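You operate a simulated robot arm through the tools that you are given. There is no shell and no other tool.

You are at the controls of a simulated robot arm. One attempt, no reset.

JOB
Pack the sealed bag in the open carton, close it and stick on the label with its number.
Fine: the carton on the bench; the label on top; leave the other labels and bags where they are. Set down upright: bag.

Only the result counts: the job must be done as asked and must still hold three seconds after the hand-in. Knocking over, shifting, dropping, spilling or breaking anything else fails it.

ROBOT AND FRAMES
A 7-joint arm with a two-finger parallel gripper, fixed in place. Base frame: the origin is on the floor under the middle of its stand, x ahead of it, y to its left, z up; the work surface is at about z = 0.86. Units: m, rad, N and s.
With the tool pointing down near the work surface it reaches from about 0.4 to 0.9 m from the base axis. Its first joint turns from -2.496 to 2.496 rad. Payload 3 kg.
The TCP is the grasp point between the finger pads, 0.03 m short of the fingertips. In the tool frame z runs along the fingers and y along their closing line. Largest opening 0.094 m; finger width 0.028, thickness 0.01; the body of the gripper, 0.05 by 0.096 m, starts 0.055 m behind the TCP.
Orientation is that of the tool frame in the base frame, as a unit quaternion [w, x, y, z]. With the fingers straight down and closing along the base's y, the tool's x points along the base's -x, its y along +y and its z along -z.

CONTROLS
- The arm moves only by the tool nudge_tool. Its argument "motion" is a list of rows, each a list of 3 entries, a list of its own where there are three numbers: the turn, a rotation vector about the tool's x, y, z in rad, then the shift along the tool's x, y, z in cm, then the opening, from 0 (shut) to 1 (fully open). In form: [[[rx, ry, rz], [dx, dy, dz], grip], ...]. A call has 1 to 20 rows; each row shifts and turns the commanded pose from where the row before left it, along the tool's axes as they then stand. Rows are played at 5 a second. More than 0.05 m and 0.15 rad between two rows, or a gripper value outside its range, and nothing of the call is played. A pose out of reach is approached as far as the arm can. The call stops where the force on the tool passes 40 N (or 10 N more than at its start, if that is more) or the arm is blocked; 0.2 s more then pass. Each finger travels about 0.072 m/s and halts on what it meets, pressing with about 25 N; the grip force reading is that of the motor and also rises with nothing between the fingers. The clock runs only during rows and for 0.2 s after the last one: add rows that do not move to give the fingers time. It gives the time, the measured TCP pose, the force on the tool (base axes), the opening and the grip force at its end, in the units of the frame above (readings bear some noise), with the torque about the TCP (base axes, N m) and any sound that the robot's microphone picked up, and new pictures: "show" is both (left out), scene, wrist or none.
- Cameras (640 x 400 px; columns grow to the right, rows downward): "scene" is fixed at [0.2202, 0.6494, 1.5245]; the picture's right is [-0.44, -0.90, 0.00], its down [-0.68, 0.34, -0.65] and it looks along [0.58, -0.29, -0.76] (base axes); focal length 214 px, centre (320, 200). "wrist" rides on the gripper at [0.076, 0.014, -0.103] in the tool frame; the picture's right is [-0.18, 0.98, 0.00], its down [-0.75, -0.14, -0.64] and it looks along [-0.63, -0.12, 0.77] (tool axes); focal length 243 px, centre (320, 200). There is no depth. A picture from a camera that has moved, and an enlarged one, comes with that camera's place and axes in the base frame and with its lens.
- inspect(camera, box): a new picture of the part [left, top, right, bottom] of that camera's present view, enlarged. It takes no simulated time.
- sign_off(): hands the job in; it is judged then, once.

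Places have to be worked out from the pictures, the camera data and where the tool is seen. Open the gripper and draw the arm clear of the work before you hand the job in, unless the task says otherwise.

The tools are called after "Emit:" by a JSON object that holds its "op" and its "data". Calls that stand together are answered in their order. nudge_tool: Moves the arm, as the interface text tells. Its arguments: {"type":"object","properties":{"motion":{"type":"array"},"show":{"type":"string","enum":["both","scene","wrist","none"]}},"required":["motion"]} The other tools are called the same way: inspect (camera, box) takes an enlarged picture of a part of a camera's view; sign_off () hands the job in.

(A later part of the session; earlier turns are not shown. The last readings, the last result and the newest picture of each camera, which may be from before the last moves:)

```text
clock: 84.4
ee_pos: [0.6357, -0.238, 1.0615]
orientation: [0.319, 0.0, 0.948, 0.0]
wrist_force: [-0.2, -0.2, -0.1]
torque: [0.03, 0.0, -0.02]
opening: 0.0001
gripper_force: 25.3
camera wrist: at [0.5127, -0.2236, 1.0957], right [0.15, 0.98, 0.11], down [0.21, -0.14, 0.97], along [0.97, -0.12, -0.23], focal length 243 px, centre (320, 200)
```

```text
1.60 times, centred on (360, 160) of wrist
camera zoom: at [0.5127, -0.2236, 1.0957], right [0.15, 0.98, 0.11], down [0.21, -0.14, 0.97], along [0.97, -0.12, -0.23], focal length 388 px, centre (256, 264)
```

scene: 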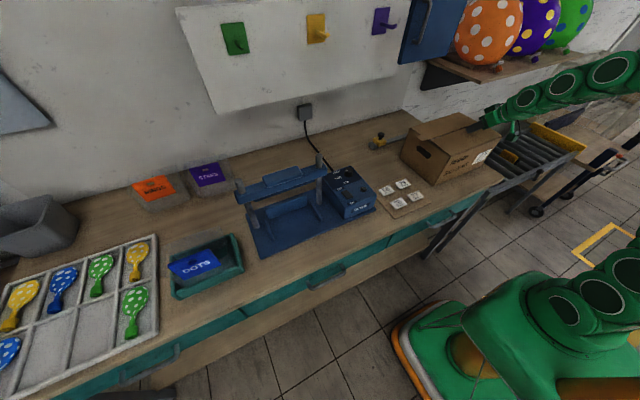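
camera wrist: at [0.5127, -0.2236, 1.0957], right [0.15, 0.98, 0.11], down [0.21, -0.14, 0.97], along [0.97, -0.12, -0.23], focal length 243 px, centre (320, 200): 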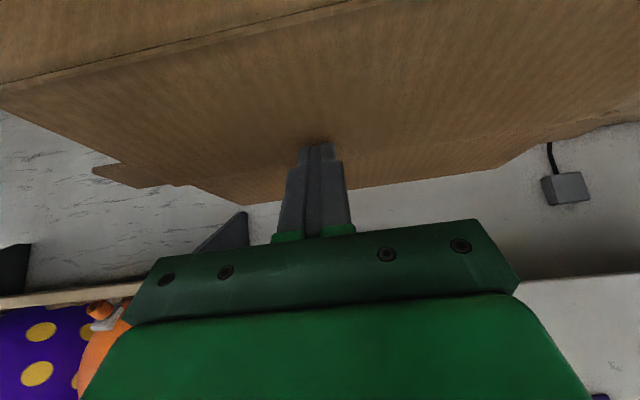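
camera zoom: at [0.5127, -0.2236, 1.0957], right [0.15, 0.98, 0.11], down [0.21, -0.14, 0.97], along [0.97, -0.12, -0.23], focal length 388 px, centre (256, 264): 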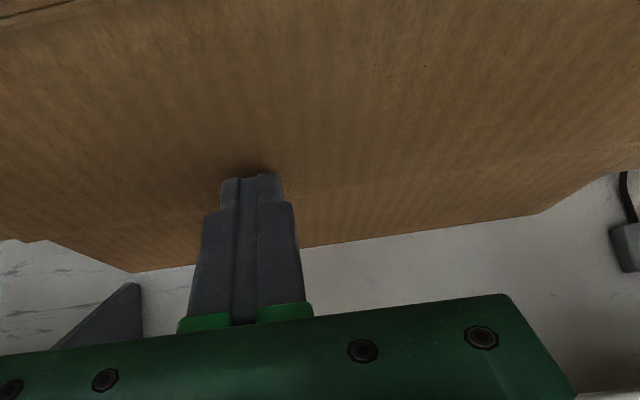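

Nearly flat. I press down a bit more until there is a firm contact.

Emit:
{"op": "nudge_tool", "data": {"motion": [[[0, 0, 0], [0.3, 0, 0.4], 0], [[0, 0, 0], [0.3, 0, 0.4], 0], [[0, 0, 0], [0, 0, 0], 0]], "show": "none"}}

Emit:
{"op": "nudge_tool", "data": {"motion": [[[0, 0, 0], [0.18, 0, 0.24], 0], [[0, 0, 0], [0.18, 0, 0.24], 0], [[0, 0, 0], [0, 0, 0], 0]]}}

Emit:
{"op": "inspect", "data": {"camera": "scene", "box": [400, 80, 560, 200]}}

```text
clock: 85.0
ee_pos: [0.6355, -0.2398, 1.0568]
orientation: [0.323, 0.001, 0.946, -0.002]
wrist_force: [1.2, 4.6, 15.9]
torque: [0.2, 0.27, 0.04]
opening: 0.0
gripper_force: 24.9
stopped in row 3: the force on the tool passed its limit at 44 N (the readings are from after the stop); the commanded pose is now the measured one
```

```text
clock: 85.4
ee_pos: [0.6363, -0.2413, 1.0561]
orientation: [0.325, 0.001, 0.946, -0.002]
wrist_force: [-1.5, 0.3, 11.4]
torque: [0.02, -0.05, -0.01]
opening: 0.0
gripper_force: 24.9
stopped in row 2: the force on the tool passed its limit at 111 N (the readings are from after the stop); the commanded pose is now the measured one
camera wrist: at [0.5138, -0.2245, 1.0895], right [0.15, 0.98, 0.11], down [0.2, -0.14, 0.97], along [0.97, -0.12, -0.22], focal length 243 px, centre (320, 200)
```

scene: 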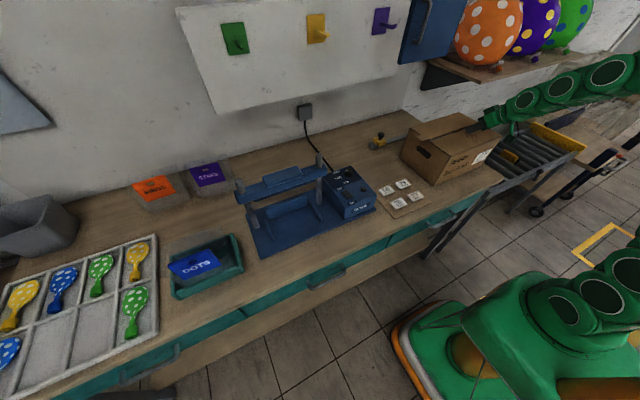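
wrist: 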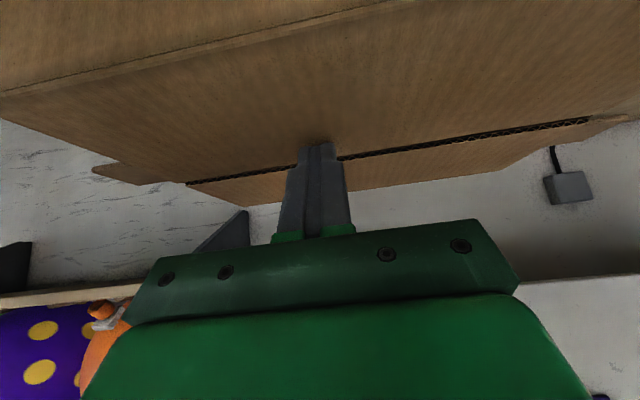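

```text
3.33 times, centred on (480, 140) of scene
camera zoom: at [0.2202, 0.6494, 1.5245], right [-0.44, -0.9, 0.0], down [-0.68, 0.34, -0.65], along [0.58, -0.29, -0.76], focal length 715 px, centre (-213, 400)
```

zoom: 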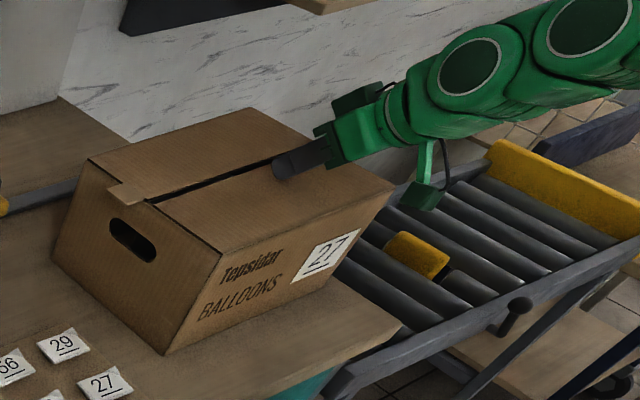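

The front flap is down; the force limit stopped me. I back off upward right away and inspect both flaps.

Emit:
{"op": "nudge_tool", "data": {"motion": [[[0, 0, 0], [-0.6, 0, -0.8], 0], [[0, 0, 0], [-1.8, 0, -2.4], 0], [[0, 0, 0], [-2.4, 0, -3.2], 0], [[0, 0, 0], [-2.4, 0, -3.2], 0], [[0, 0, 0], [0, 0, 0], 0]]}}

Emit:
{"op": "inspect", "data": {"camera": "scene", "box": [400, 90, 520, 190]}}

Emit:
{"op": "inspect", "data": {"camera": "wrist", "box": [100, 0, 600, 240]}}

```text
clock: 86.6
ee_pos: [0.6331, -0.2373, 1.1738]
orientation: [0.325, 0.001, 0.946, -0.002]
wrist_force: [0.4, 0.2, -0.8]
torque: [0.05, -0.02, 0.06]
opening: 0.0003
gripper_force: 25.3
camera wrist: at [0.5112, -0.222, 1.2078], right [0.15, 0.98, 0.11], down [0.2, -0.14, 0.97], along [0.97, -0.12, -0.22], focal length 243 px, centre (320, 200)
```

scene: 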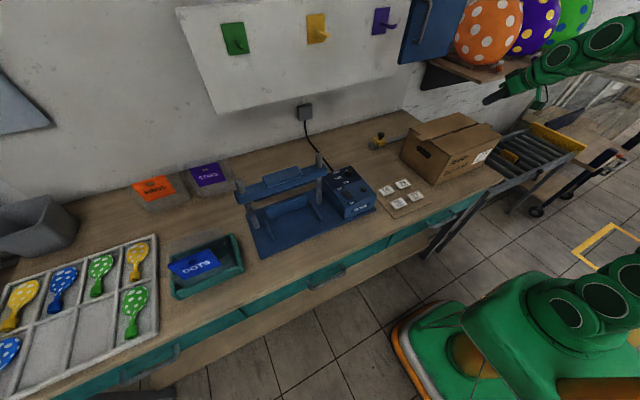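
wrist: 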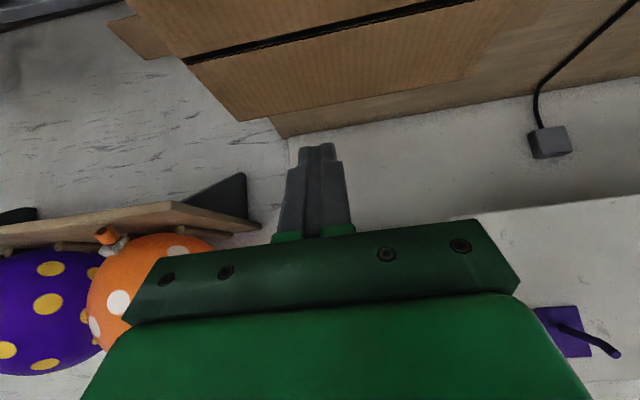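

```text
4.00 times, centred on (460, 140) of scene
camera zoom: at [0.2202, 0.6494, 1.5245], right [-0.44, -0.9, 0.0], down [-0.68, 0.34, -0.65], along [0.58, -0.29, -0.76], focal length 858 px, centre (-240, 440)
```

zoom: 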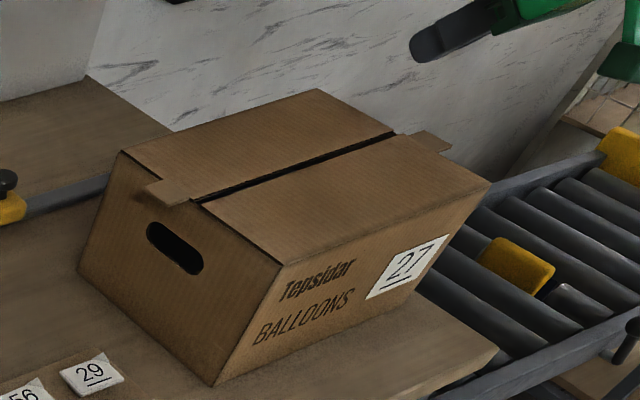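

```text
1.28 times, centred on (350, 120) of wrist
camera zoom: at [0.5112, -0.222, 1.2078], right [0.15, 0.98, 0.11], down [0.2, -0.14, 0.97], along [0.97, -0.12, -0.22], focal length 311 px, centre (282, 302)
```

zoom: 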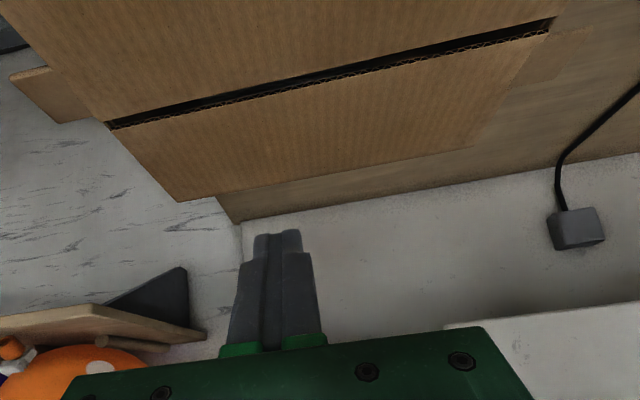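

Both flaps are closed flat and holding. Now I straighten the tool and fly over to the label card to look at label 27 closely.

Emit:
{"op": "nudge_tool", "data": {"motion": [[[0, 0.1324, 0], [0, 0, 0], 0.5], [[0, 0.1324, 0], [0, 0, 0], 0.5], [[0, 0.1324, 0], [0, 0, 0], 0.5], [[0, 0.1324, 0], [0, 0, 0], 0.5], [[0, 0.1324, 0], [0, 0, 0], 0.5], [[0, 0, 0], [1.1, 4.2, 0], 1], [[0, 0, 0], [1.1, 4.2, 0], 1], [[0, 0, 0], [1.1, 4.2, 0], 1], [[0, 0, 0], [1.1, 4.2, 0], 1], [[0, 0, 0], [1.1, 4.2, 0], 1], [[0, 0, 0], [1.1, 4.2, 0], 1], [[0, 0, 0], [1.1, 4.4, 0], 1], [[0, 0, 0], [0, 0, 3], 1], [[0, 0, 0], [0, 0, 4], 1], [[0, 0, 0], [0, 0, 0], 1]]}}

Emit:
{"op": "inspect", "data": {"camera": "wrist", "box": [220, 0, 480, 180]}}

Emit:
{"op": "inspect", "data": {"camera": "scene", "box": [370, 160, 440, 220]}}

```text
clock: 89.8
ee_pos: [0.5562, 0.0578, 1.1073]
orientation: [0.0, 0.002, 1.0, -0.002]
wrist_force: [-1.1, 0.0, -0.2]
torque: [0.01, -0.01, -0.03]
opening: 0.0941
gripper_force: 0.0
camera wrist: at [0.4814, 0.0731, 1.2081], right [0.19, 0.98, 0.0], down [0.75, -0.14, 0.64], along [0.63, -0.12, -0.77], focal length 243 px, centre (320, 200)
```

scene: 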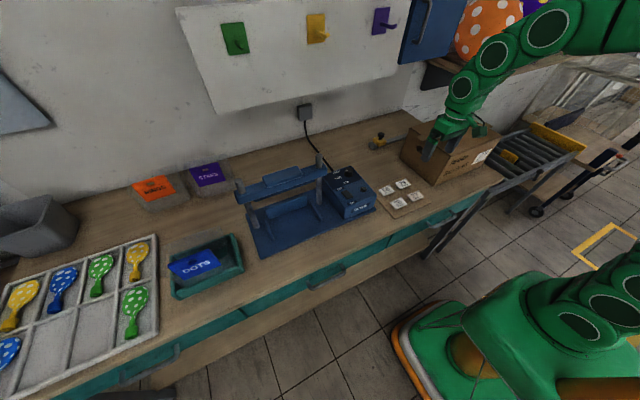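
wrist: 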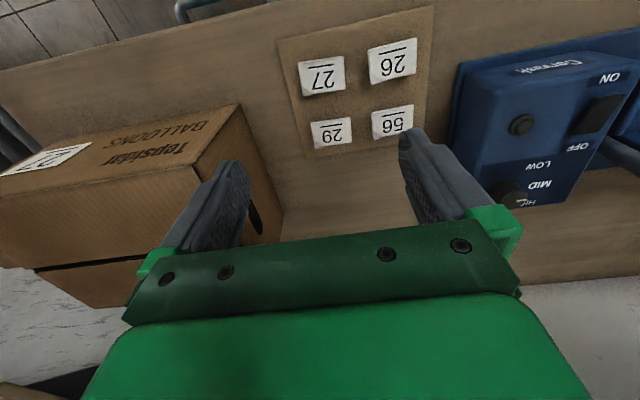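

```text
2.22 times, centred on (350, 90) of wrist
camera zoom: at [0.4814, 0.0731, 1.2081], right [0.19, 0.98, 0.0], down [0.75, -0.14, 0.64], along [0.63, -0.12, -0.77], focal length 539 px, centre (253, 444)
```

zoom: 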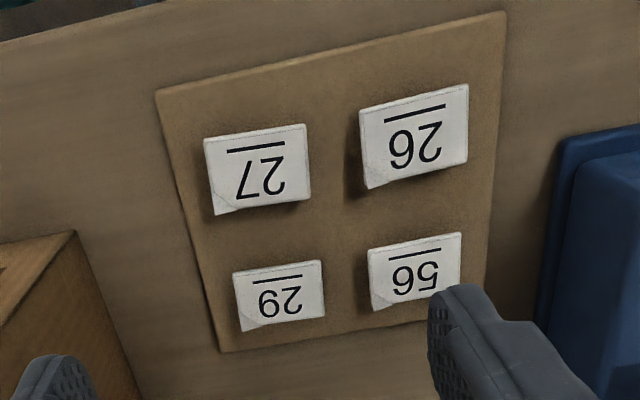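

```text
6.67 times, centred on (405, 190) of scene
camera zoom: at [0.2202, 0.6494, 1.5245], right [-0.44, -0.9, 0.0], down [-0.68, 0.34, -0.65], along [0.58, -0.29, -0.76], focal length 1430 px, centre (-247, 267)
```

zoom: 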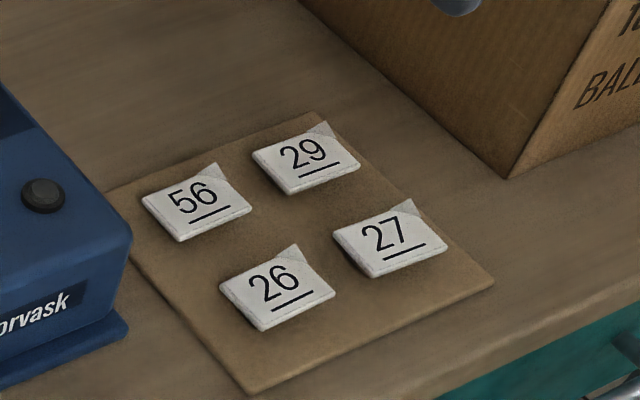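

Label 27 is a thin tile at x 0.535–0.573, y 0.035–0.088, with about 3 cm gaps to its neighbours. I set the opening to ~7.5 cm, centre on it, and descend part of the way.

Emit:
{"op": "nudge_tool", "data": {"motion": [[[0, 0, 0.04], [0.2, 0.4, 0], 0.8], [[0, 0, 0], [0, 0, 4], 0.8], [[0, 0, 0], [0, 0, 4], 0.8], [[0, 0, 0], [0, 0, 4], 0.8], [[0, 0, 0], [0, 0, 0], 0.8]]}}

Emit:
{"op": "inspect", "data": {"camera": "wrist", "box": [200, 40, 460, 240]}}

Emit:
{"op": "inspect", "data": {"camera": "scene", "box": [370, 140, 450, 220]}}

```text
clock: 91.0
ee_pos: [0.5561, 0.0593, 0.985]
orientation: [0.0, 0.022, 1.0, -0.002]
wrist_force: [0.0, 0.2, 0.0]
torque: [-0.02, -0.03, -0.02]
opening: 0.0755
gripper_force: 0.1
camera wrist: at [0.4818, 0.0775, 1.0861], right [0.23, 0.97, 0.0], down [0.75, -0.17, 0.64], along [0.63, -0.15, -0.77], focal length 243 px, centre (320, 200)
```

scene: 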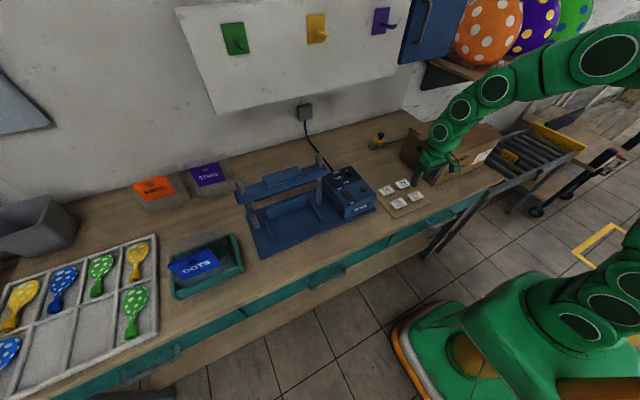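
wrist: 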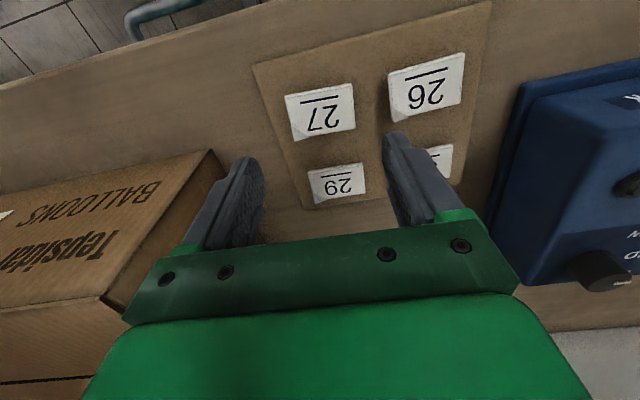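

```text
2.00 times, centred on (330, 140) of wrist
camera zoom: at [0.4818, 0.0775, 1.0861], right [0.23, 0.97, 0.0], down [0.75, -0.17, 0.64], along [0.63, -0.15, -0.77], focal length 485 px, centre (300, 320)
```

zoom: 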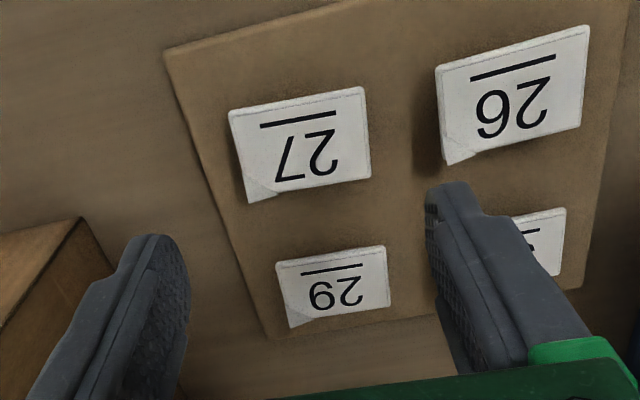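

```text
5.00 times, centred on (410, 180) of scene
camera zoom: at [0.2202, 0.6494, 1.5245], right [-0.44, -0.9, 0.0], down [-0.68, 0.34, -0.65], along [0.58, -0.29, -0.76], focal length 1072 px, centre (-130, 300)
```

zoom: 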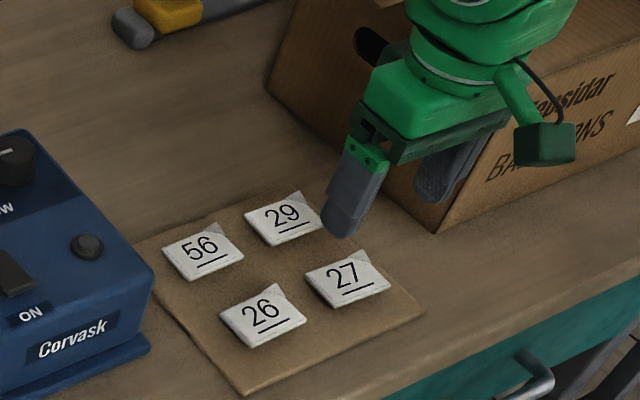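

Centering looks right (label centre ≈ (0.555, 0.061)). I descend to a tip height of about 0.90, then feel for the surface in small steps.

Emit:
{"op": "nudge_tool", "data": {"motion": [[[0, 0, 0], [0, 0.1, 2.5], 0.8], [[0, 0, 0], [0, 0, 2.5], 0.8], [[0, 0, 0], [0, 0, 0.7], 0.8], [[0, 0, 0], [0, 0, 0], 0.8]]}}

Emit:
{"op": "inspect", "data": {"camera": "wrist", "box": [200, 40, 460, 240]}}

Emit:
{"op": "inspect", "data": {"camera": "scene", "box": [370, 140, 450, 220]}}

```text
clock: 92.0
ee_pos: [0.5554, 0.0605, 0.9279]
orientation: [0.001, 0.022, 1.0, -0.001]
wrist_force: [-0.1, -1.3, 0.7]
torque: [0.01, 0.05, 0.02]
opening: 0.0754
gripper_force: 0.1
camera wrist: at [0.4814, 0.0788, 1.0293], right [0.23, 0.97, 0.0], down [0.75, -0.17, 0.64], along [0.63, -0.15, -0.77], focal length 243 px, centre (320, 200)
```

scene: 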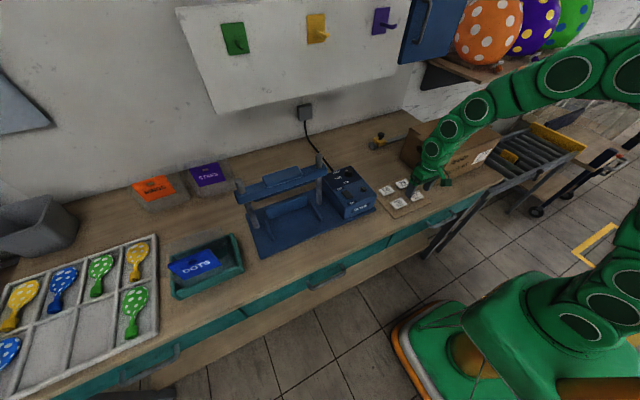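
wrist: 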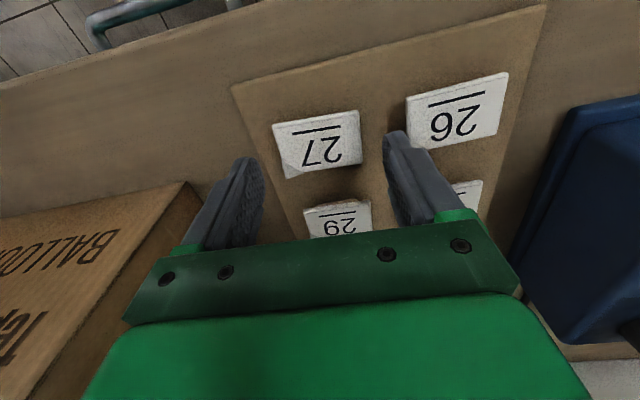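

```text
2.00 times, centred on (330, 140) of wrist
camera zoom: at [0.4814, 0.0788, 1.0293], right [0.23, 0.97, 0.0], down [0.75, -0.17, 0.64], along [0.63, -0.15, -0.77], focal length 485 px, centre (300, 320)
```

zoom: 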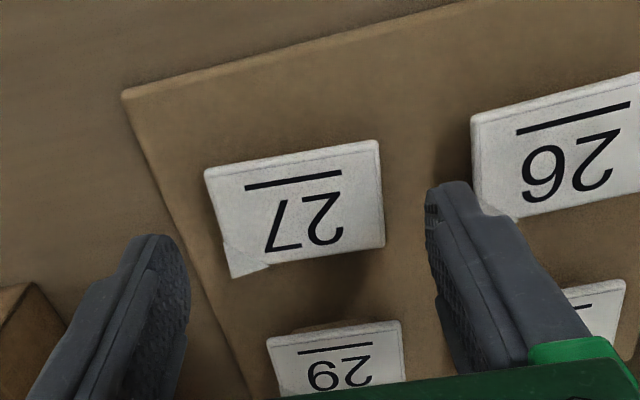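

```text
5.00 times, centred on (410, 180) of scene
camera zoom: at [0.2202, 0.6494, 1.5245], right [-0.44, -0.9, 0.0], down [-0.68, 0.34, -0.65], along [0.58, -0.29, -0.76], focal length 1072 px, centre (-130, 300)
```

zoom: 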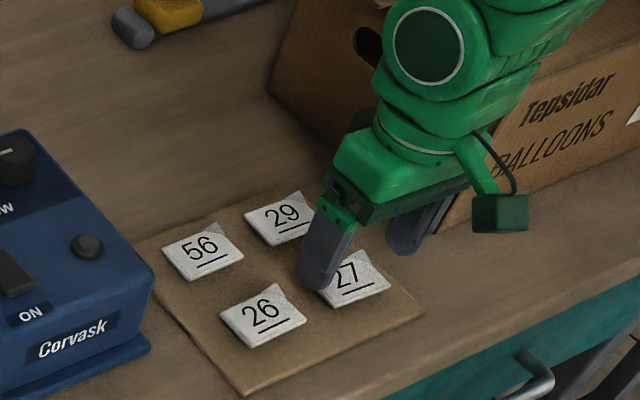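

Gaps are fine; I narrow the opening slightly (≈6.8 cm) for clearance to label 26 and step down gently.

Emit:
{"op": "nudge_tool", "data": {"motion": [[[0, 0, 0], [0, 0, 0], 0.72], [[0, 0, 0], [0, 0, 0.3], 0.72], [[0, 0, 0], [0, 0, 0.3], 0.72], [[0, 0, 0], [0, 0, 0.2], 0.72], [[0, 0, 0], [0, 0, 0], 0.72]], "show": "none"}}

```text
clock: 93.2
ee_pos: [0.5556, 0.0605, 0.9196]
orientation: [-0.001, 0.022, 1.0, -0.002]
wrist_force: [0.1, -0.7, -0.5]
torque: [-0.01, 0.02, 0.02]
opening: 0.0676
gripper_force: 0.0
```

No contact yet at tip z≈0.890; I go on in 2 mm steps.

Emit:
{"op": "nudge_tool", "data": {"motion": [[[0, 0, 0], [0, 0, 0.2], 0.72], [[0, 0, 0], [0, 0, 0], 0.72]], "show": "wrist"}}

Emit:
{"op": "inspect", "data": {"camera": "wrist", "box": [220, 80, 440, 240]}}

Emit:
{"op": "inspect", "data": {"camera": "scene", "box": [385, 170, 445, 215]}}

```text
clock: 93.8
ee_pos: [0.5563, 0.0604, 0.9179]
orientation: [0.0, 0.022, 1.0, -0.003]
wrist_force: [-1.4, -1.0, -0.4]
torque: [0.03, 0.01, 0.03]
opening: 0.068
gripper_force: 0.0
camera wrist: at [0.4817, 0.0785, 1.0195], right [0.23, 0.97, 0.0], down [0.75, -0.17, 0.64], along [0.62, -0.15, -0.77], focal length 243 px, centre (320, 200)
```

wrist: 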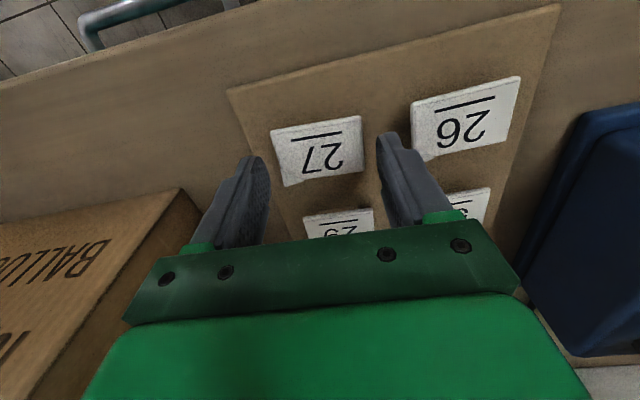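

```text
2.50 times, centred on (330, 160) of wrist
camera zoom: at [0.4817, 0.0785, 1.0195], right [0.23, 0.97, 0.0], down [0.75, -0.17, 0.64], along [0.62, -0.15, -0.77], focal length 606 px, centre (295, 300)
```

zoom: 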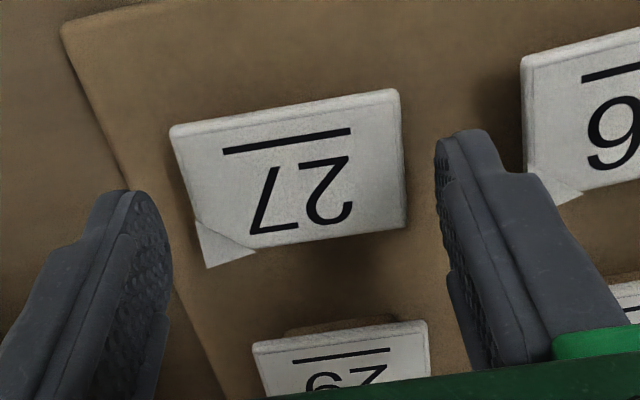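

```text
8.89 times, centred on (415, 192) of scene
camera zoom: at [0.2202, 0.6494, 1.5245], right [-0.44, -0.9, 0.0], down [-0.68, 0.34, -0.65], along [0.58, -0.29, -0.76], focal length 1906 px, centre (-524, 267)
```

zoom: 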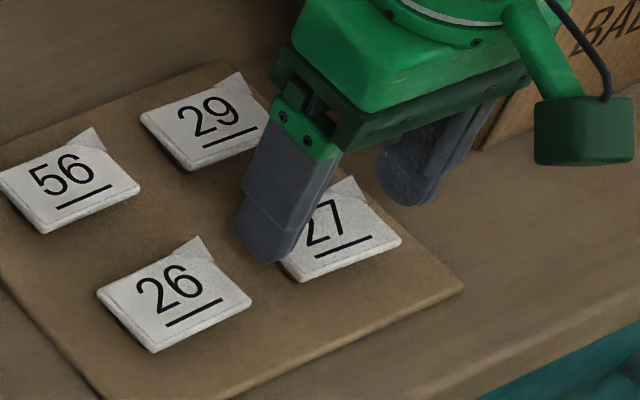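

Alignment is good and there is still no contact. Continue down in 2 mm steps.

Emit:
{"op": "nudge_tool", "data": {"motion": [[[0, 0, 0], [0, 0, 0.2], 0.72], [[0, 0, 0], [0, 0, 0], 0.72]], "show": "none"}}

```text
clock: 94.4
ee_pos: [0.5564, 0.0601, 0.9148]
orientation: [0.0, 0.022, 1.0, -0.002]
wrist_force: [-0.6, 0.2, 0.4]
torque: [0.01, -0.02, 0.01]
opening: 0.0676
gripper_force: 0.1
```

Tip z≈0.885, no force. Another 2 mm.

Emit:
{"op": "nudge_tool", "data": {"motion": [[[0, 0, 0], [0, 0, 0.2], 0.72], [[0, 0, 0], [0, 0, 0], 0.72]], "show": "none"}}

```text
clock: 95.0
ee_pos: [0.5556, 0.0605, 0.9138]
orientation: [0.0, 0.022, 1.0, -0.002]
wrist_force: [0.3, -0.2, -0.7]
torque: [-0.02, -0.01, -0.03]
opening: 0.0675
gripper_force: 0.1
```

Still free at tip z≈0.884. Another 2 mm.

Emit:
{"op": "nudge_tool", "data": {"motion": [[[0, 0, 0], [0, 0, 0.2], 0.72], [[0, 0, 0], [0, 0, 0], 0.72]], "show": "none"}}

```text
clock: 95.6
ee_pos: [0.556, 0.06, 0.9122]
orientation: [0.0, 0.022, 1.0, -0.002]
wrist_force: [-1.2, -0.2, 0.1]
torque: [-0.01, 0.01, -0.01]
opening: 0.0678
gripper_force: 0.0
```

Still free; next 2 mm with a picture to compare tip and card.

Emit:
{"op": "nudge_tool", "data": {"motion": [[[0, 0, 0], [0, 0, 0.2], 0.72], [[0, 0, 0], [0, 0, 0], 0.72]], "show": "wrist"}}

Emit:
{"op": "inspect", "data": {"camera": "scene", "box": [395, 180, 425, 205]}}

Emit:
{"op": "inspect", "data": {"camera": "wrist", "box": [220, 80, 440, 240]}}

```text
clock: 96.2
ee_pos: [0.5555, 0.0613, 0.9093]
orientation: [0.0, 0.021, 1.0, -0.001]
wrist_force: [0.6, 0.1, -0.3]
torque: [0.0, -0.01, -0.03]
opening: 0.068
gripper_force: 0.1
camera wrist: at [0.4812, 0.0791, 1.0116], right [0.23, 0.97, 0.0], down [0.75, -0.17, 0.64], along [0.62, -0.15, -0.77], focal length 243 px, centre (320, 200)
```

wrist: 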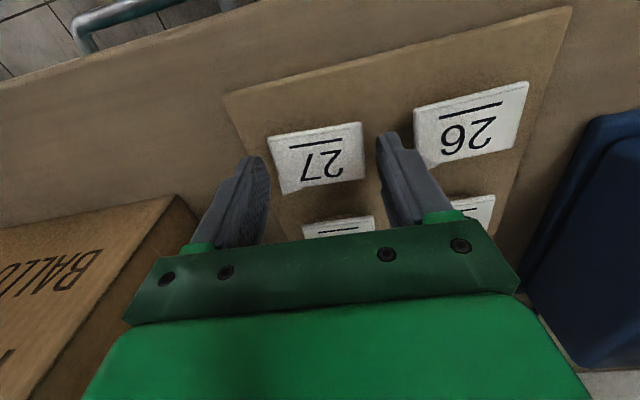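

```text
16.00 times, centred on (410, 192) of scene
camera zoom: at [0.2202, 0.6494, 1.5245], right [-0.44, -0.9, 0.0], down [-0.68, 0.34, -0.65], along [0.58, -0.29, -0.76], focal length 3432 px, centre (-1120, 320)
```

zoom: 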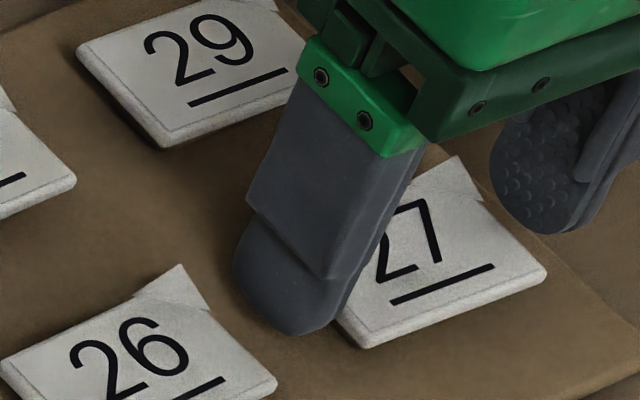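

```text
2.50 times, centred on (330, 160) of wrist
camera zoom: at [0.4812, 0.0791, 1.0116], right [0.23, 0.97, 0.0], down [0.75, -0.17, 0.64], along [0.62, -0.15, -0.77], focal length 606 px, centre (295, 300)
```

zoom: 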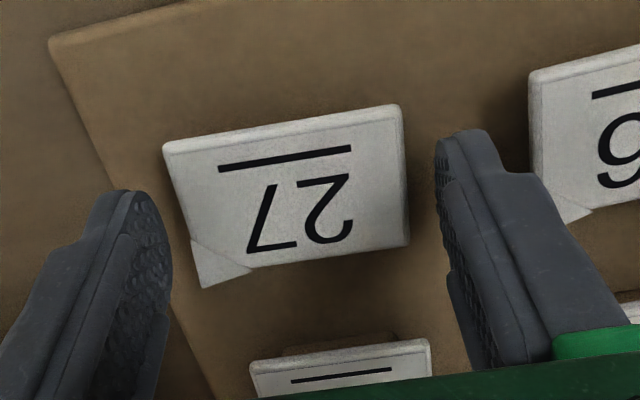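

Tips are still a few mm above the card; the bench is a little lower than I had thought (label centre then ≈ (0.560, 0.060)). I shift 4 mm in x and continue down.

Emit:
{"op": "nudge_tool", "data": {"motion": [[[0, 0, 0], [-0.4, 0, 0.2], 0.72], [[0, 0, 0], [0, 0, 0.2], 0.72], [[0, 0, 0], [0, 0, 0], 0.72]], "show": "none"}}

```text
clock: 97.0
ee_pos: [0.5597, 0.06, 0.9045]
orientation: [0.0, 0.021, 1.0, -0.003]
wrist_force: [0.4, -0.4, 0.7]
torque: [0.03, -0.04, -0.01]
opening: 0.0674
gripper_force: 0.1
```

Free at tip z≈0.875. Two more small steps.

Emit:
{"op": "nudge_tool", "data": {"motion": [[[0, 0, 0], [0, 0, 0.2], 0.72], [[0, 0, 0], [0, 0, 0], 0.72]], "show": "none"}}

```text
clock: 97.6
ee_pos: [0.5598, 0.0613, 0.903]
orientation: [0.0, 0.021, 1.0, -0.003]
wrist_force: [0.2, 0.0, -0.3]
torque: [-0.02, -0.01, 0.01]
opening: 0.0677
gripper_force: 0.0
```

Still free; another 2 mm.

Emit:
{"op": "nudge_tool", "data": {"motion": [[[0, 0, 0], [0, 0, 0.2], 0.72], [[0, 0, 0], [0, 0, 0], 0.72]], "show": "none"}}

```text
clock: 98.2
ee_pos: [0.5601, 0.0614, 0.9021]
orientation: [0.0, 0.022, 1.0, -0.002]
wrist_force: [-0.9, -0.2, -0.4]
torque: [0.01, 0.01, -0.03]
opening: 0.0677
gripper_force: 0.1
```

Tip z≈0.871. Another 2 mm, with a picture.

Emit:
{"op": "nudge_tool", "data": {"motion": [[[0, 0, 0], [0, 0, 0.2], 0.72], [[0, 0, 0], [0, 0, 0], 0.72]], "show": "wrist"}}

Emit:
{"op": "inspect", "data": {"camera": "scene", "box": [395, 180, 425, 205]}}

Emit:
{"op": "inspect", "data": {"camera": "wrist", "box": [220, 80, 440, 240]}}

```text
clock: 98.8
ee_pos: [0.5602, 0.0608, 0.8993]
orientation: [-0.001, 0.022, 1.0, -0.002]
wrist_force: [0.4, 0.2, 0.5]
torque: [0.02, -0.02, 0.01]
opening: 0.0676
gripper_force: 0.0
camera wrist: at [0.4852, 0.0793, 1.0012], right [0.23, 0.97, 0.0], down [0.75, -0.17, 0.64], along [0.62, -0.15, -0.77], focal length 243 px, centre (320, 200)
```

wrist: 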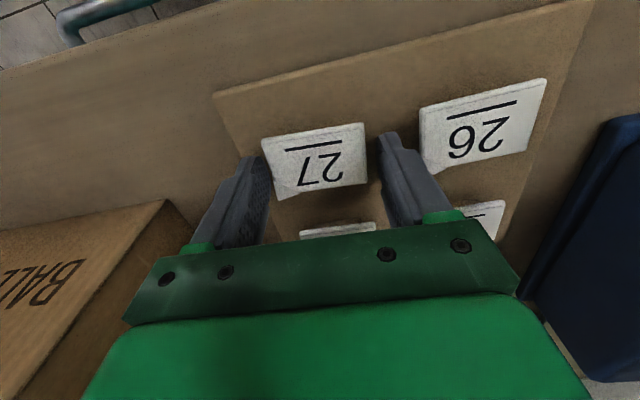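

```text
16.00 times, centred on (410, 192) of scene
camera zoom: at [0.2202, 0.6494, 1.5245], right [-0.44, -0.9, 0.0], down [-0.68, 0.34, -0.65], along [0.58, -0.29, -0.76], focal length 3432 px, centre (-1120, 320)
```

zoom: 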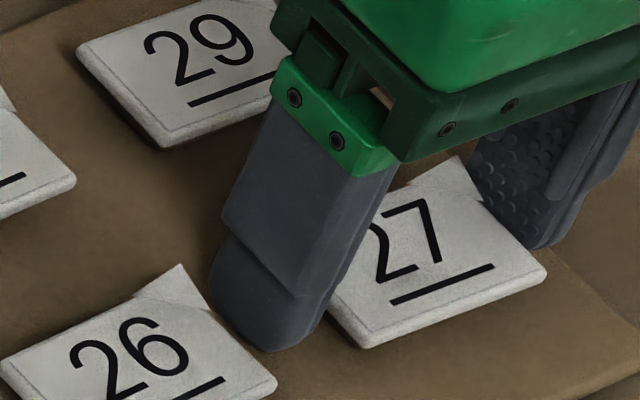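

```text
2.50 times, centred on (330, 160) of wrist
camera zoom: at [0.4852, 0.0793, 1.0012], right [0.23, 0.97, 0.0], down [0.75, -0.17, 0.64], along [0.62, -0.15, -0.77], focal length 606 px, centre (295, 300)
```

zoom: 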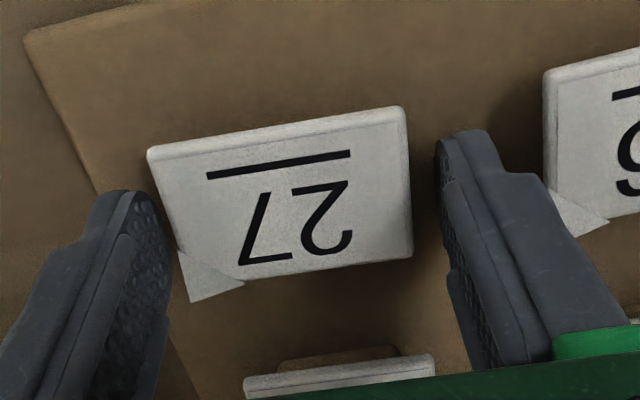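

The tips are level with the label's top; its curled corner is near the −y finger, so I reopen to 7.5 cm, shift 2 mm toward −y and 3 mm in x, and continue down carefully.

Emit:
{"op": "nudge_tool", "data": {"motion": [[[0, 0, 0], [0, 0, 0], 0.8], [[0, 0, 0], [-0.3, -0.2, 0], 0.8], [[0, 0, 0], [0, 0, 0.2], 0.8], [[0, 0, 0], [0, 0, 0], 0.8]], "show": "none"}}

```text
clock: 99.8
ee_pos: [0.5627, 0.0581, 0.8982]
orientation: [0.0, 0.022, 1.0, -0.002]
wrist_force: [0.6, 0.0, 0.1]
torque: [-0.02, 0.0, 0.01]
opening: 0.075
gripper_force: 0.0
```

No contact. 1.5 mm further.

Emit:
{"op": "nudge_tool", "data": {"motion": [[[0, 0, 0], [0, 0, 0.15], 0.8], [[0, 0, 0], [0, 0, 0], 0.8]], "show": "none"}}

```text
clock: 100.4
ee_pos: [0.562, 0.0592, 0.8954]
orientation: [0.0, 0.022, 1.0, -0.002]
wrist_force: [-0.5, 0.2, 4.4]
torque: [0.15, 0.01, 0.05]
opening: 0.0754
gripper_force: 0.1
```

Contact with the card under the +y fingertip (4.4 N at tip z≈0.865). I raise 1 mm and close on the label.

Emit:
{"op": "nudge_tool", "data": {"motion": [[[0, 0, 0], [0, 0, -0.1], 0.8], [[0, 0, 0], [0, 0, 0], 0.7], [[0, 0, 0], [0, 0, 0], 0.65], [[0, 0, 0], [0, 0, 0], 0.6], [[0, 0, 0], [0, 0, 0], 0.5], [[0, 0, 0], [0, 0, 0], 0.4], [[0, 0, 0], [0, 0, 0], 0.4]], "show": "both"}}

Emit:
{"op": "inspect", "data": {"camera": "wrist", "box": [220, 80, 440, 240]}}

Emit:
{"op": "inspect", "data": {"camera": "scene", "box": [385, 170, 445, 215]}}

```text
clock: 102.0
ee_pos: [0.5623, 0.0579, 0.8981]
orientation: [0.0, 0.022, 1.0, -0.002]
wrist_force: [-0.1, -0.5, -0.7]
torque: [0.01, -0.04, 0.02]
opening: 0.0534
gripper_force: 24.7
camera wrist: at [0.4882, 0.0769, 0.9991], right [0.23, 0.97, 0.0], down [0.75, -0.17, 0.64], along [0.62, -0.15, -0.77], focal length 243 px, centre (320, 200)
```

scene: 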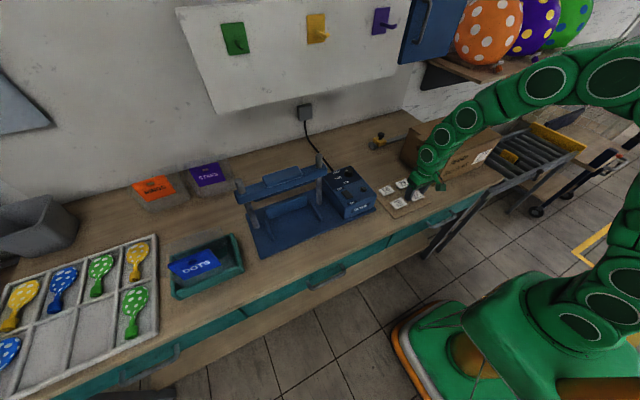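
wrist: 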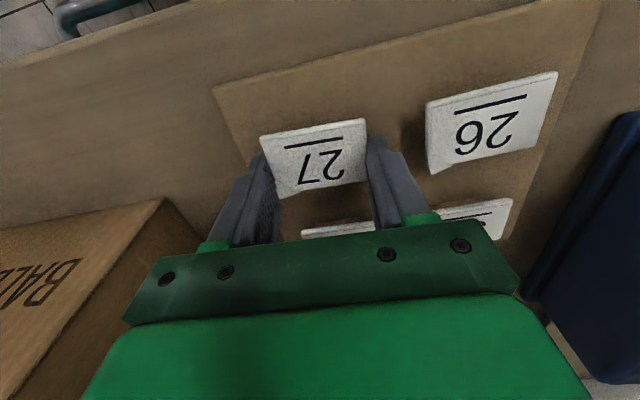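

```text
2.50 times, centred on (330, 160) of wrist
camera zoom: at [0.4882, 0.0769, 0.9991], right [0.23, 0.97, 0.0], down [0.75, -0.17, 0.64], along [0.62, -0.15, -0.77], focal length 606 px, centre (295, 300)
```

zoom: 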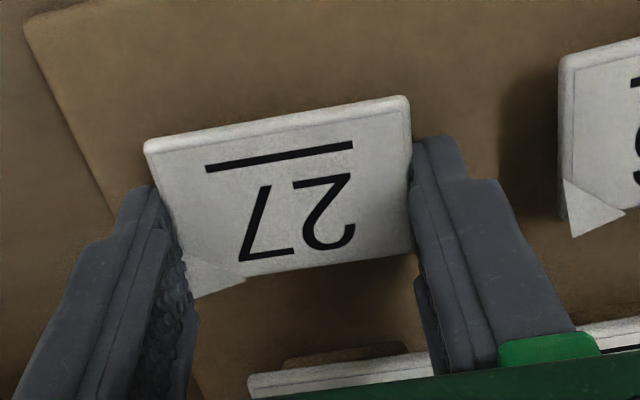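

```text
8.89 times, centred on (415, 192) of scene
camera zoom: at [0.2202, 0.6494, 1.5245], right [-0.44, -0.9, 0.0], down [-0.68, 0.34, -0.65], along [0.58, -0.29, -0.76], focal length 1906 px, centre (-524, 267)
```

zoom: 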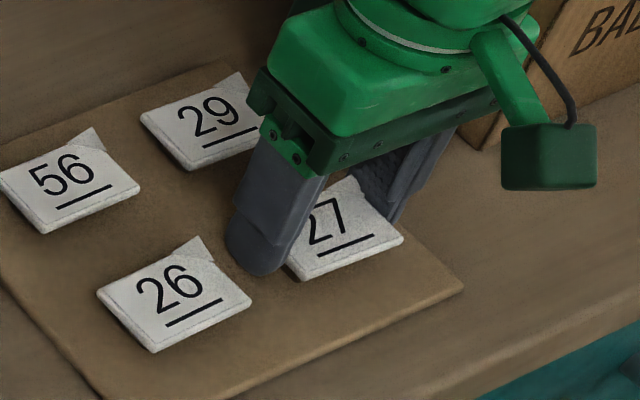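

The label is gripped (5.3 cm, 25 N). I lift slowly by 3 cm and check that only label 27 comes along.

Emit:
{"op": "nudge_tool", "data": {"motion": [[[0, 0, 0], [0, 0, -0.3], 0.4], [[0, 0, 0], [0, 0, -0.7], 0.4], [[0, 0, 0], [0, 0, -1], 0.4], [[0, 0, 0], [0, 0, -2], 0.4], [[0, 0, 0], [0, 0, 0], 0.4]]}}

Emit:
{"op": "inspect", "data": {"camera": "wrist", "box": [220, 80, 440, 240]}}

Emit:
{"op": "inspect", "data": {"camera": "scene", "box": [375, 160, 445, 220]}}

```text
clock: 103.2
ee_pos: [0.5614, 0.0565, 0.9367]
orientation: [-0.001, 0.022, 1.0, -0.002]
wrist_force: [0.3, -0.4, 0.5]
torque: [-0.03, 0.0, 0.01]
opening: 0.0533
gripper_force: 24.8
camera wrist: at [0.4875, 0.0758, 1.0385], right [0.23, 0.97, 0.0], down [0.75, -0.17, 0.64], along [0.62, -0.15, -0.77], focal length 243 px, centre (320, 200)
```

scene: 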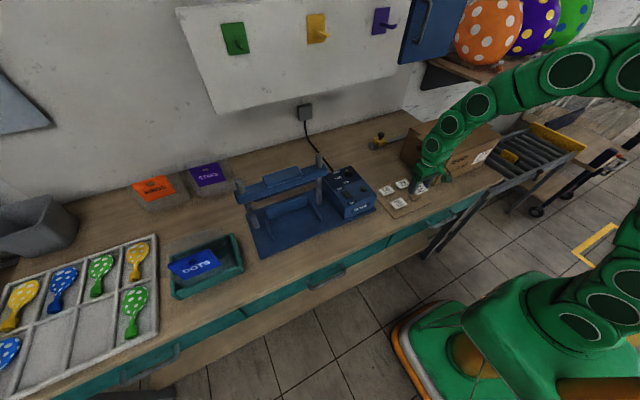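
wrist: 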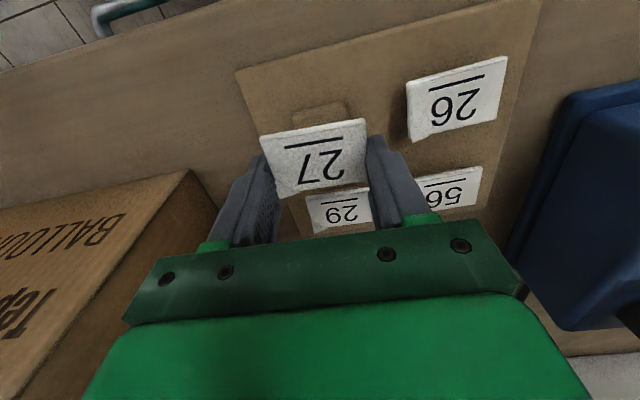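

```text
2.50 times, centred on (330, 160) of wrist
camera zoom: at [0.4875, 0.0758, 1.0385], right [0.23, 0.97, 0.0], down [0.75, -0.17, 0.64], along [0.62, -0.15, -0.77], focal length 606 px, centre (295, 300)
```

zoom: 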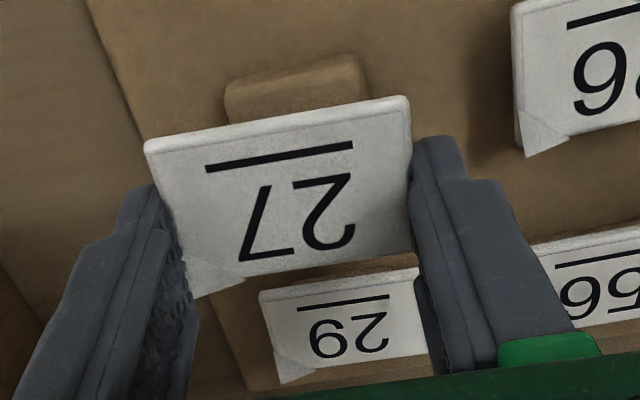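

```text
6.67 times, centred on (410, 190) of scene
camera zoom: at [0.2202, 0.6494, 1.5245], right [-0.44, -0.9, 0.0], down [-0.68, 0.34, -0.65], along [0.58, -0.29, -0.76], focal length 1430 px, centre (-280, 267)
```

zoom: 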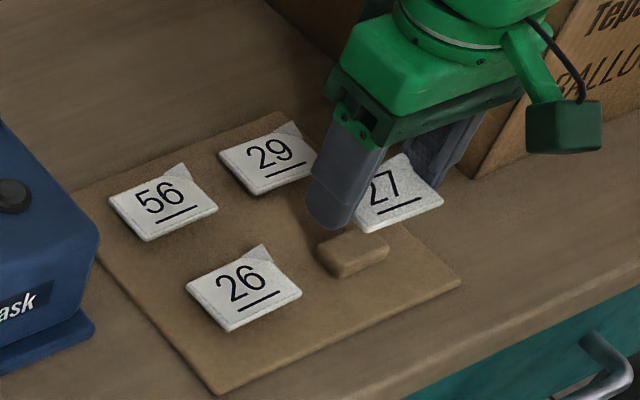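

Label 27 came off its little pedestal cleanly; the other three are undisturbed. I raise it and carry it over the carton's top.

Emit:
{"op": "nudge_tool", "data": {"motion": [[[0, 0, 0], [0, 0, -4], 0.4], [[0, 0, 0], [0, 0, -4], 0.4], [[0, 0, 0], [0, 0, -4], 0.4], [[0, 0, 0], [0, 0, -4], 0.4], [[0, 0, 0], [0, 0, -4], 0.4], [[0, 0, -0.044], [0, 0, 0], 0.4], [[0, 0, 0], [-1.32, -4.28, 0], 0.4], [[0, 0, 0], [-1.32, -4.28, 0], 0.4], [[0, 0, 0], [-1.32, -4.28, 0], 0.4], [[0, 0, 0], [-1.32, -4.28, 0], 0.4], [[0, 0, 0], [-1.32, -4.28, 0], 0.4], [[0, 0, 0], [-1.32, -4.28, 0], 0.4], [[0, 0, 0], [0, 0, 0], 0.4]]}}

Emit:
{"op": "inspect", "data": {"camera": "wrist", "box": [100, 0, 540, 240]}}

Emit:
{"op": "inspect", "data": {"camera": "scene", "box": [380, 60, 540, 200]}}

```text
clock: 106.0
ee_pos: [0.6403, -0.1956, 1.1369]
orientation: [-0.001, -0.001, 1.0, -0.001]
wrist_force: [0.1, -0.1, -0.7]
torque: [0.02, -0.01, 0.01]
opening: 0.0533
gripper_force: 24.6
camera wrist: at [0.5653, -0.1803, 1.2389], right [0.18, 0.98, 0.0], down [0.75, -0.14, 0.64], along [0.63, -0.12, -0.77], focal length 243 px, centre (320, 200)
```

scene: 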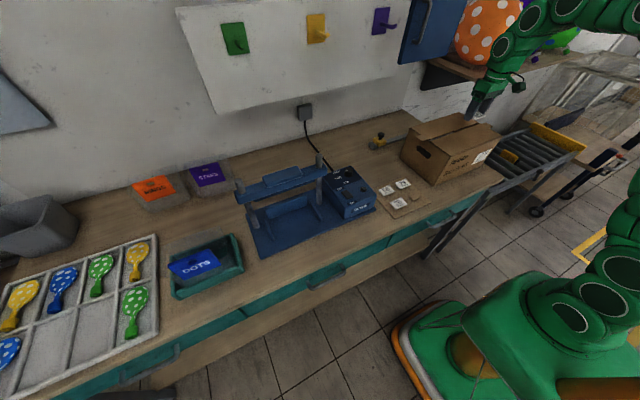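
wrist: 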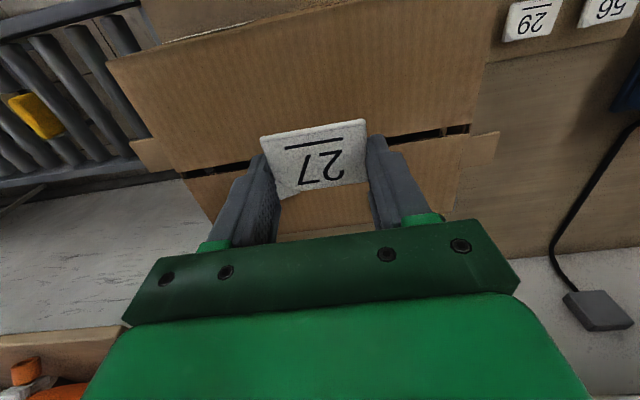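

```text
1.45 times, centred on (320, 120) of wrist
camera zoom: at [0.5653, -0.1803, 1.2389], right [0.18, 0.98, 0.0], down [0.75, -0.14, 0.64], along [0.63, -0.12, -0.77], focal length 353 px, centre (320, 316)
```

zoom: 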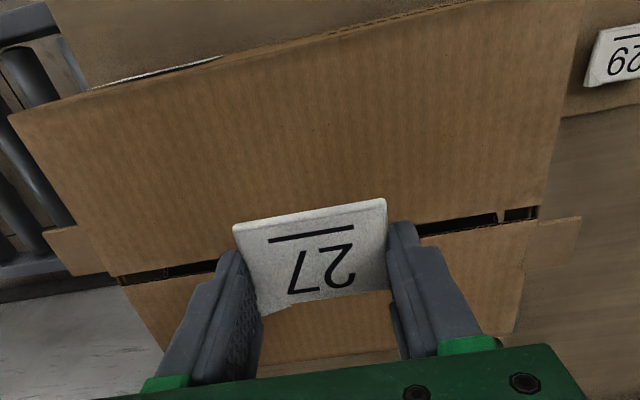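

```text
2.86 times, centred on (460, 130) of scene
camera zoom: at [0.2202, 0.6494, 1.5245], right [-0.44, -0.9, 0.0], down [-0.68, 0.34, -0.65], along [0.58, -0.29, -0.76], focal length 613 px, centre (-80, 400)
```

zoom: 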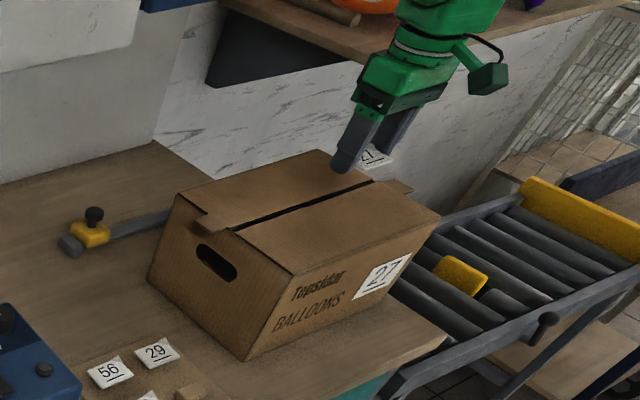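

The label is held level over the front flap, which spans x 0.575–0.675, y −0.35…−0.064. I shift 1 cm back in x to centre it and descend toward the top surface.

Emit:
{"op": "nudge_tool", "data": {"motion": [[[0, 0, 0], [1, -0.5, 2], 0.4], [[0, 0, 0], [0, 0, 2], 0.4], [[0, 0, 0], [0, 0, 2], 0.4], [[0, 0, 0], [0, 0, 0], 0.4]]}}

Emit:
{"op": "inspect", "data": {"camera": "scene", "box": [400, 90, 520, 180]}}

```text
clock: 107.0
ee_pos: [0.6296, -0.2031, 1.0784]
orientation: [-0.001, -0.002, 1.0, -0.001]
wrist_force: [-0.1, -0.3, 0.7]
torque: [-0.03, 0.01, 0.0]
opening: 0.0538
gripper_force: 24.9
camera wrist: at [0.5556, -0.1867, 1.18], right [0.18, 0.98, 0.0], down [0.75, -0.14, 0.64], along [0.63, -0.12, -0.77], focal length 243 px, centre (320, 200)
```

scene: 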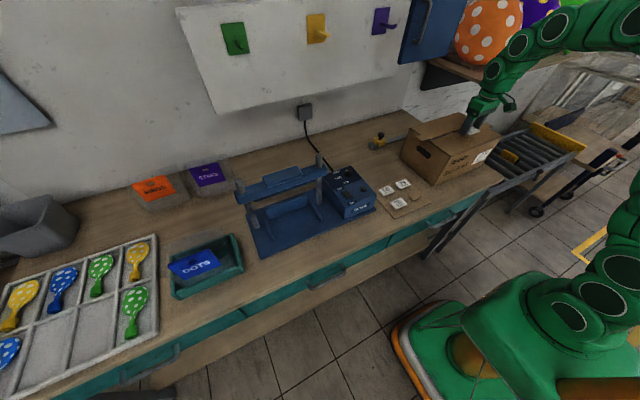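
wrist: 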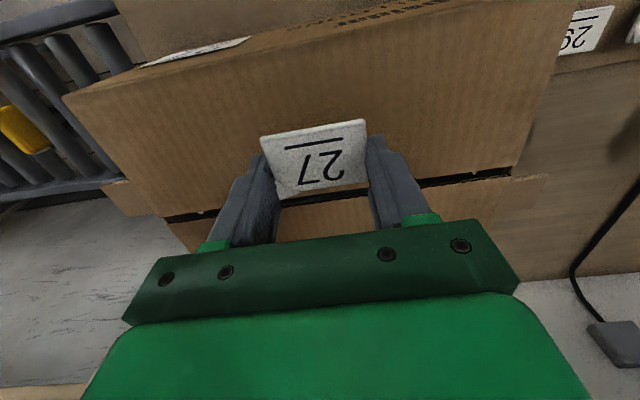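

```text
4.44 times, centred on (460, 135) of scene
camera zoom: at [0.2202, 0.6494, 1.5245], right [-0.44, -0.9, 0.0], down [-0.68, 0.34, -0.65], along [0.58, -0.29, -0.76], focal length 953 px, centre (-302, 489)
```

zoom: 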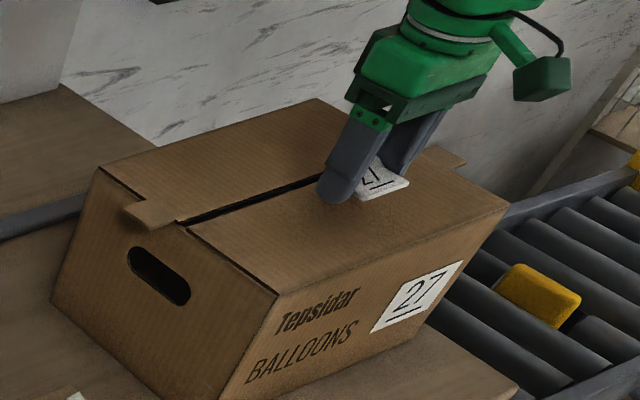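

About 2 cm to go. I step down 1 cm, then in 2 mm steps until contact.

Emit:
{"op": "nudge_tool", "data": {"motion": [[[0, 0, 0], [0, 0, 0.5], 0.4], [[0, 0, 0], [0, 0, 0.5], 0.4], [[0, 0, 0], [0, 0, 0], 0.4]], "show": "none"}}

```text
clock: 107.8
ee_pos: [0.6312, -0.2018, 1.0696]
orientation: [0.0, -0.001, 1.0, -0.003]
wrist_force: [0.4, 0.3, -0.1]
torque: [-0.01, 0.02, -0.02]
opening: 0.0536
gripper_force: 25.4
```

No contact yet; continue by 3 mm.

Emit:
{"op": "nudge_tool", "data": {"motion": [[[0, 0, 0], [0, 0, 0.3], 0.4], [[0, 0, 0], [0, 0, 0], 0.4]], "show": "none"}}

```text
clock: 108.4
ee_pos: [0.6311, -0.2011, 1.0649]
orientation: [0.0, 0.0, 1.0, -0.002]
wrist_force: [0.3, -0.7, -0.1]
torque: [-0.01, -0.03, 0.02]
opening: 0.0537
gripper_force: 25.5
```

Still free at z≈1.065; another 3 mm.

Emit:
{"op": "nudge_tool", "data": {"motion": [[[0, 0, 0], [0, 0, 0.3], 0.4], [[0, 0, 0], [0, 0, 0], 0.4]], "show": "none"}}

```text
clock: 109.0
ee_pos: [0.6319, -0.2018, 1.0616]
orientation: [0.0, -0.001, 1.0, -0.001]
wrist_force: [-0.6, -0.3, 0.9]
torque: [0.01, -0.01, -0.01]
opening: 0.0532
gripper_force: 24.9
```

Still free; 2 mm more.

Emit:
{"op": "nudge_tool", "data": {"motion": [[[0, 0, 0], [0, 0, 0.2], 0.4], [[0, 0, 0], [0, 0, 0], 0.4]], "show": "none"}}

```text
clock: 109.6
ee_pos: [0.6318, -0.2014, 1.0594]
orientation: [0.001, -0.002, 1.0, -0.002]
wrist_force: [-0.3, -0.2, 0.4]
torque: [-0.02, 0.02, -0.01]
opening: 0.0534
gripper_force: 25.1
```

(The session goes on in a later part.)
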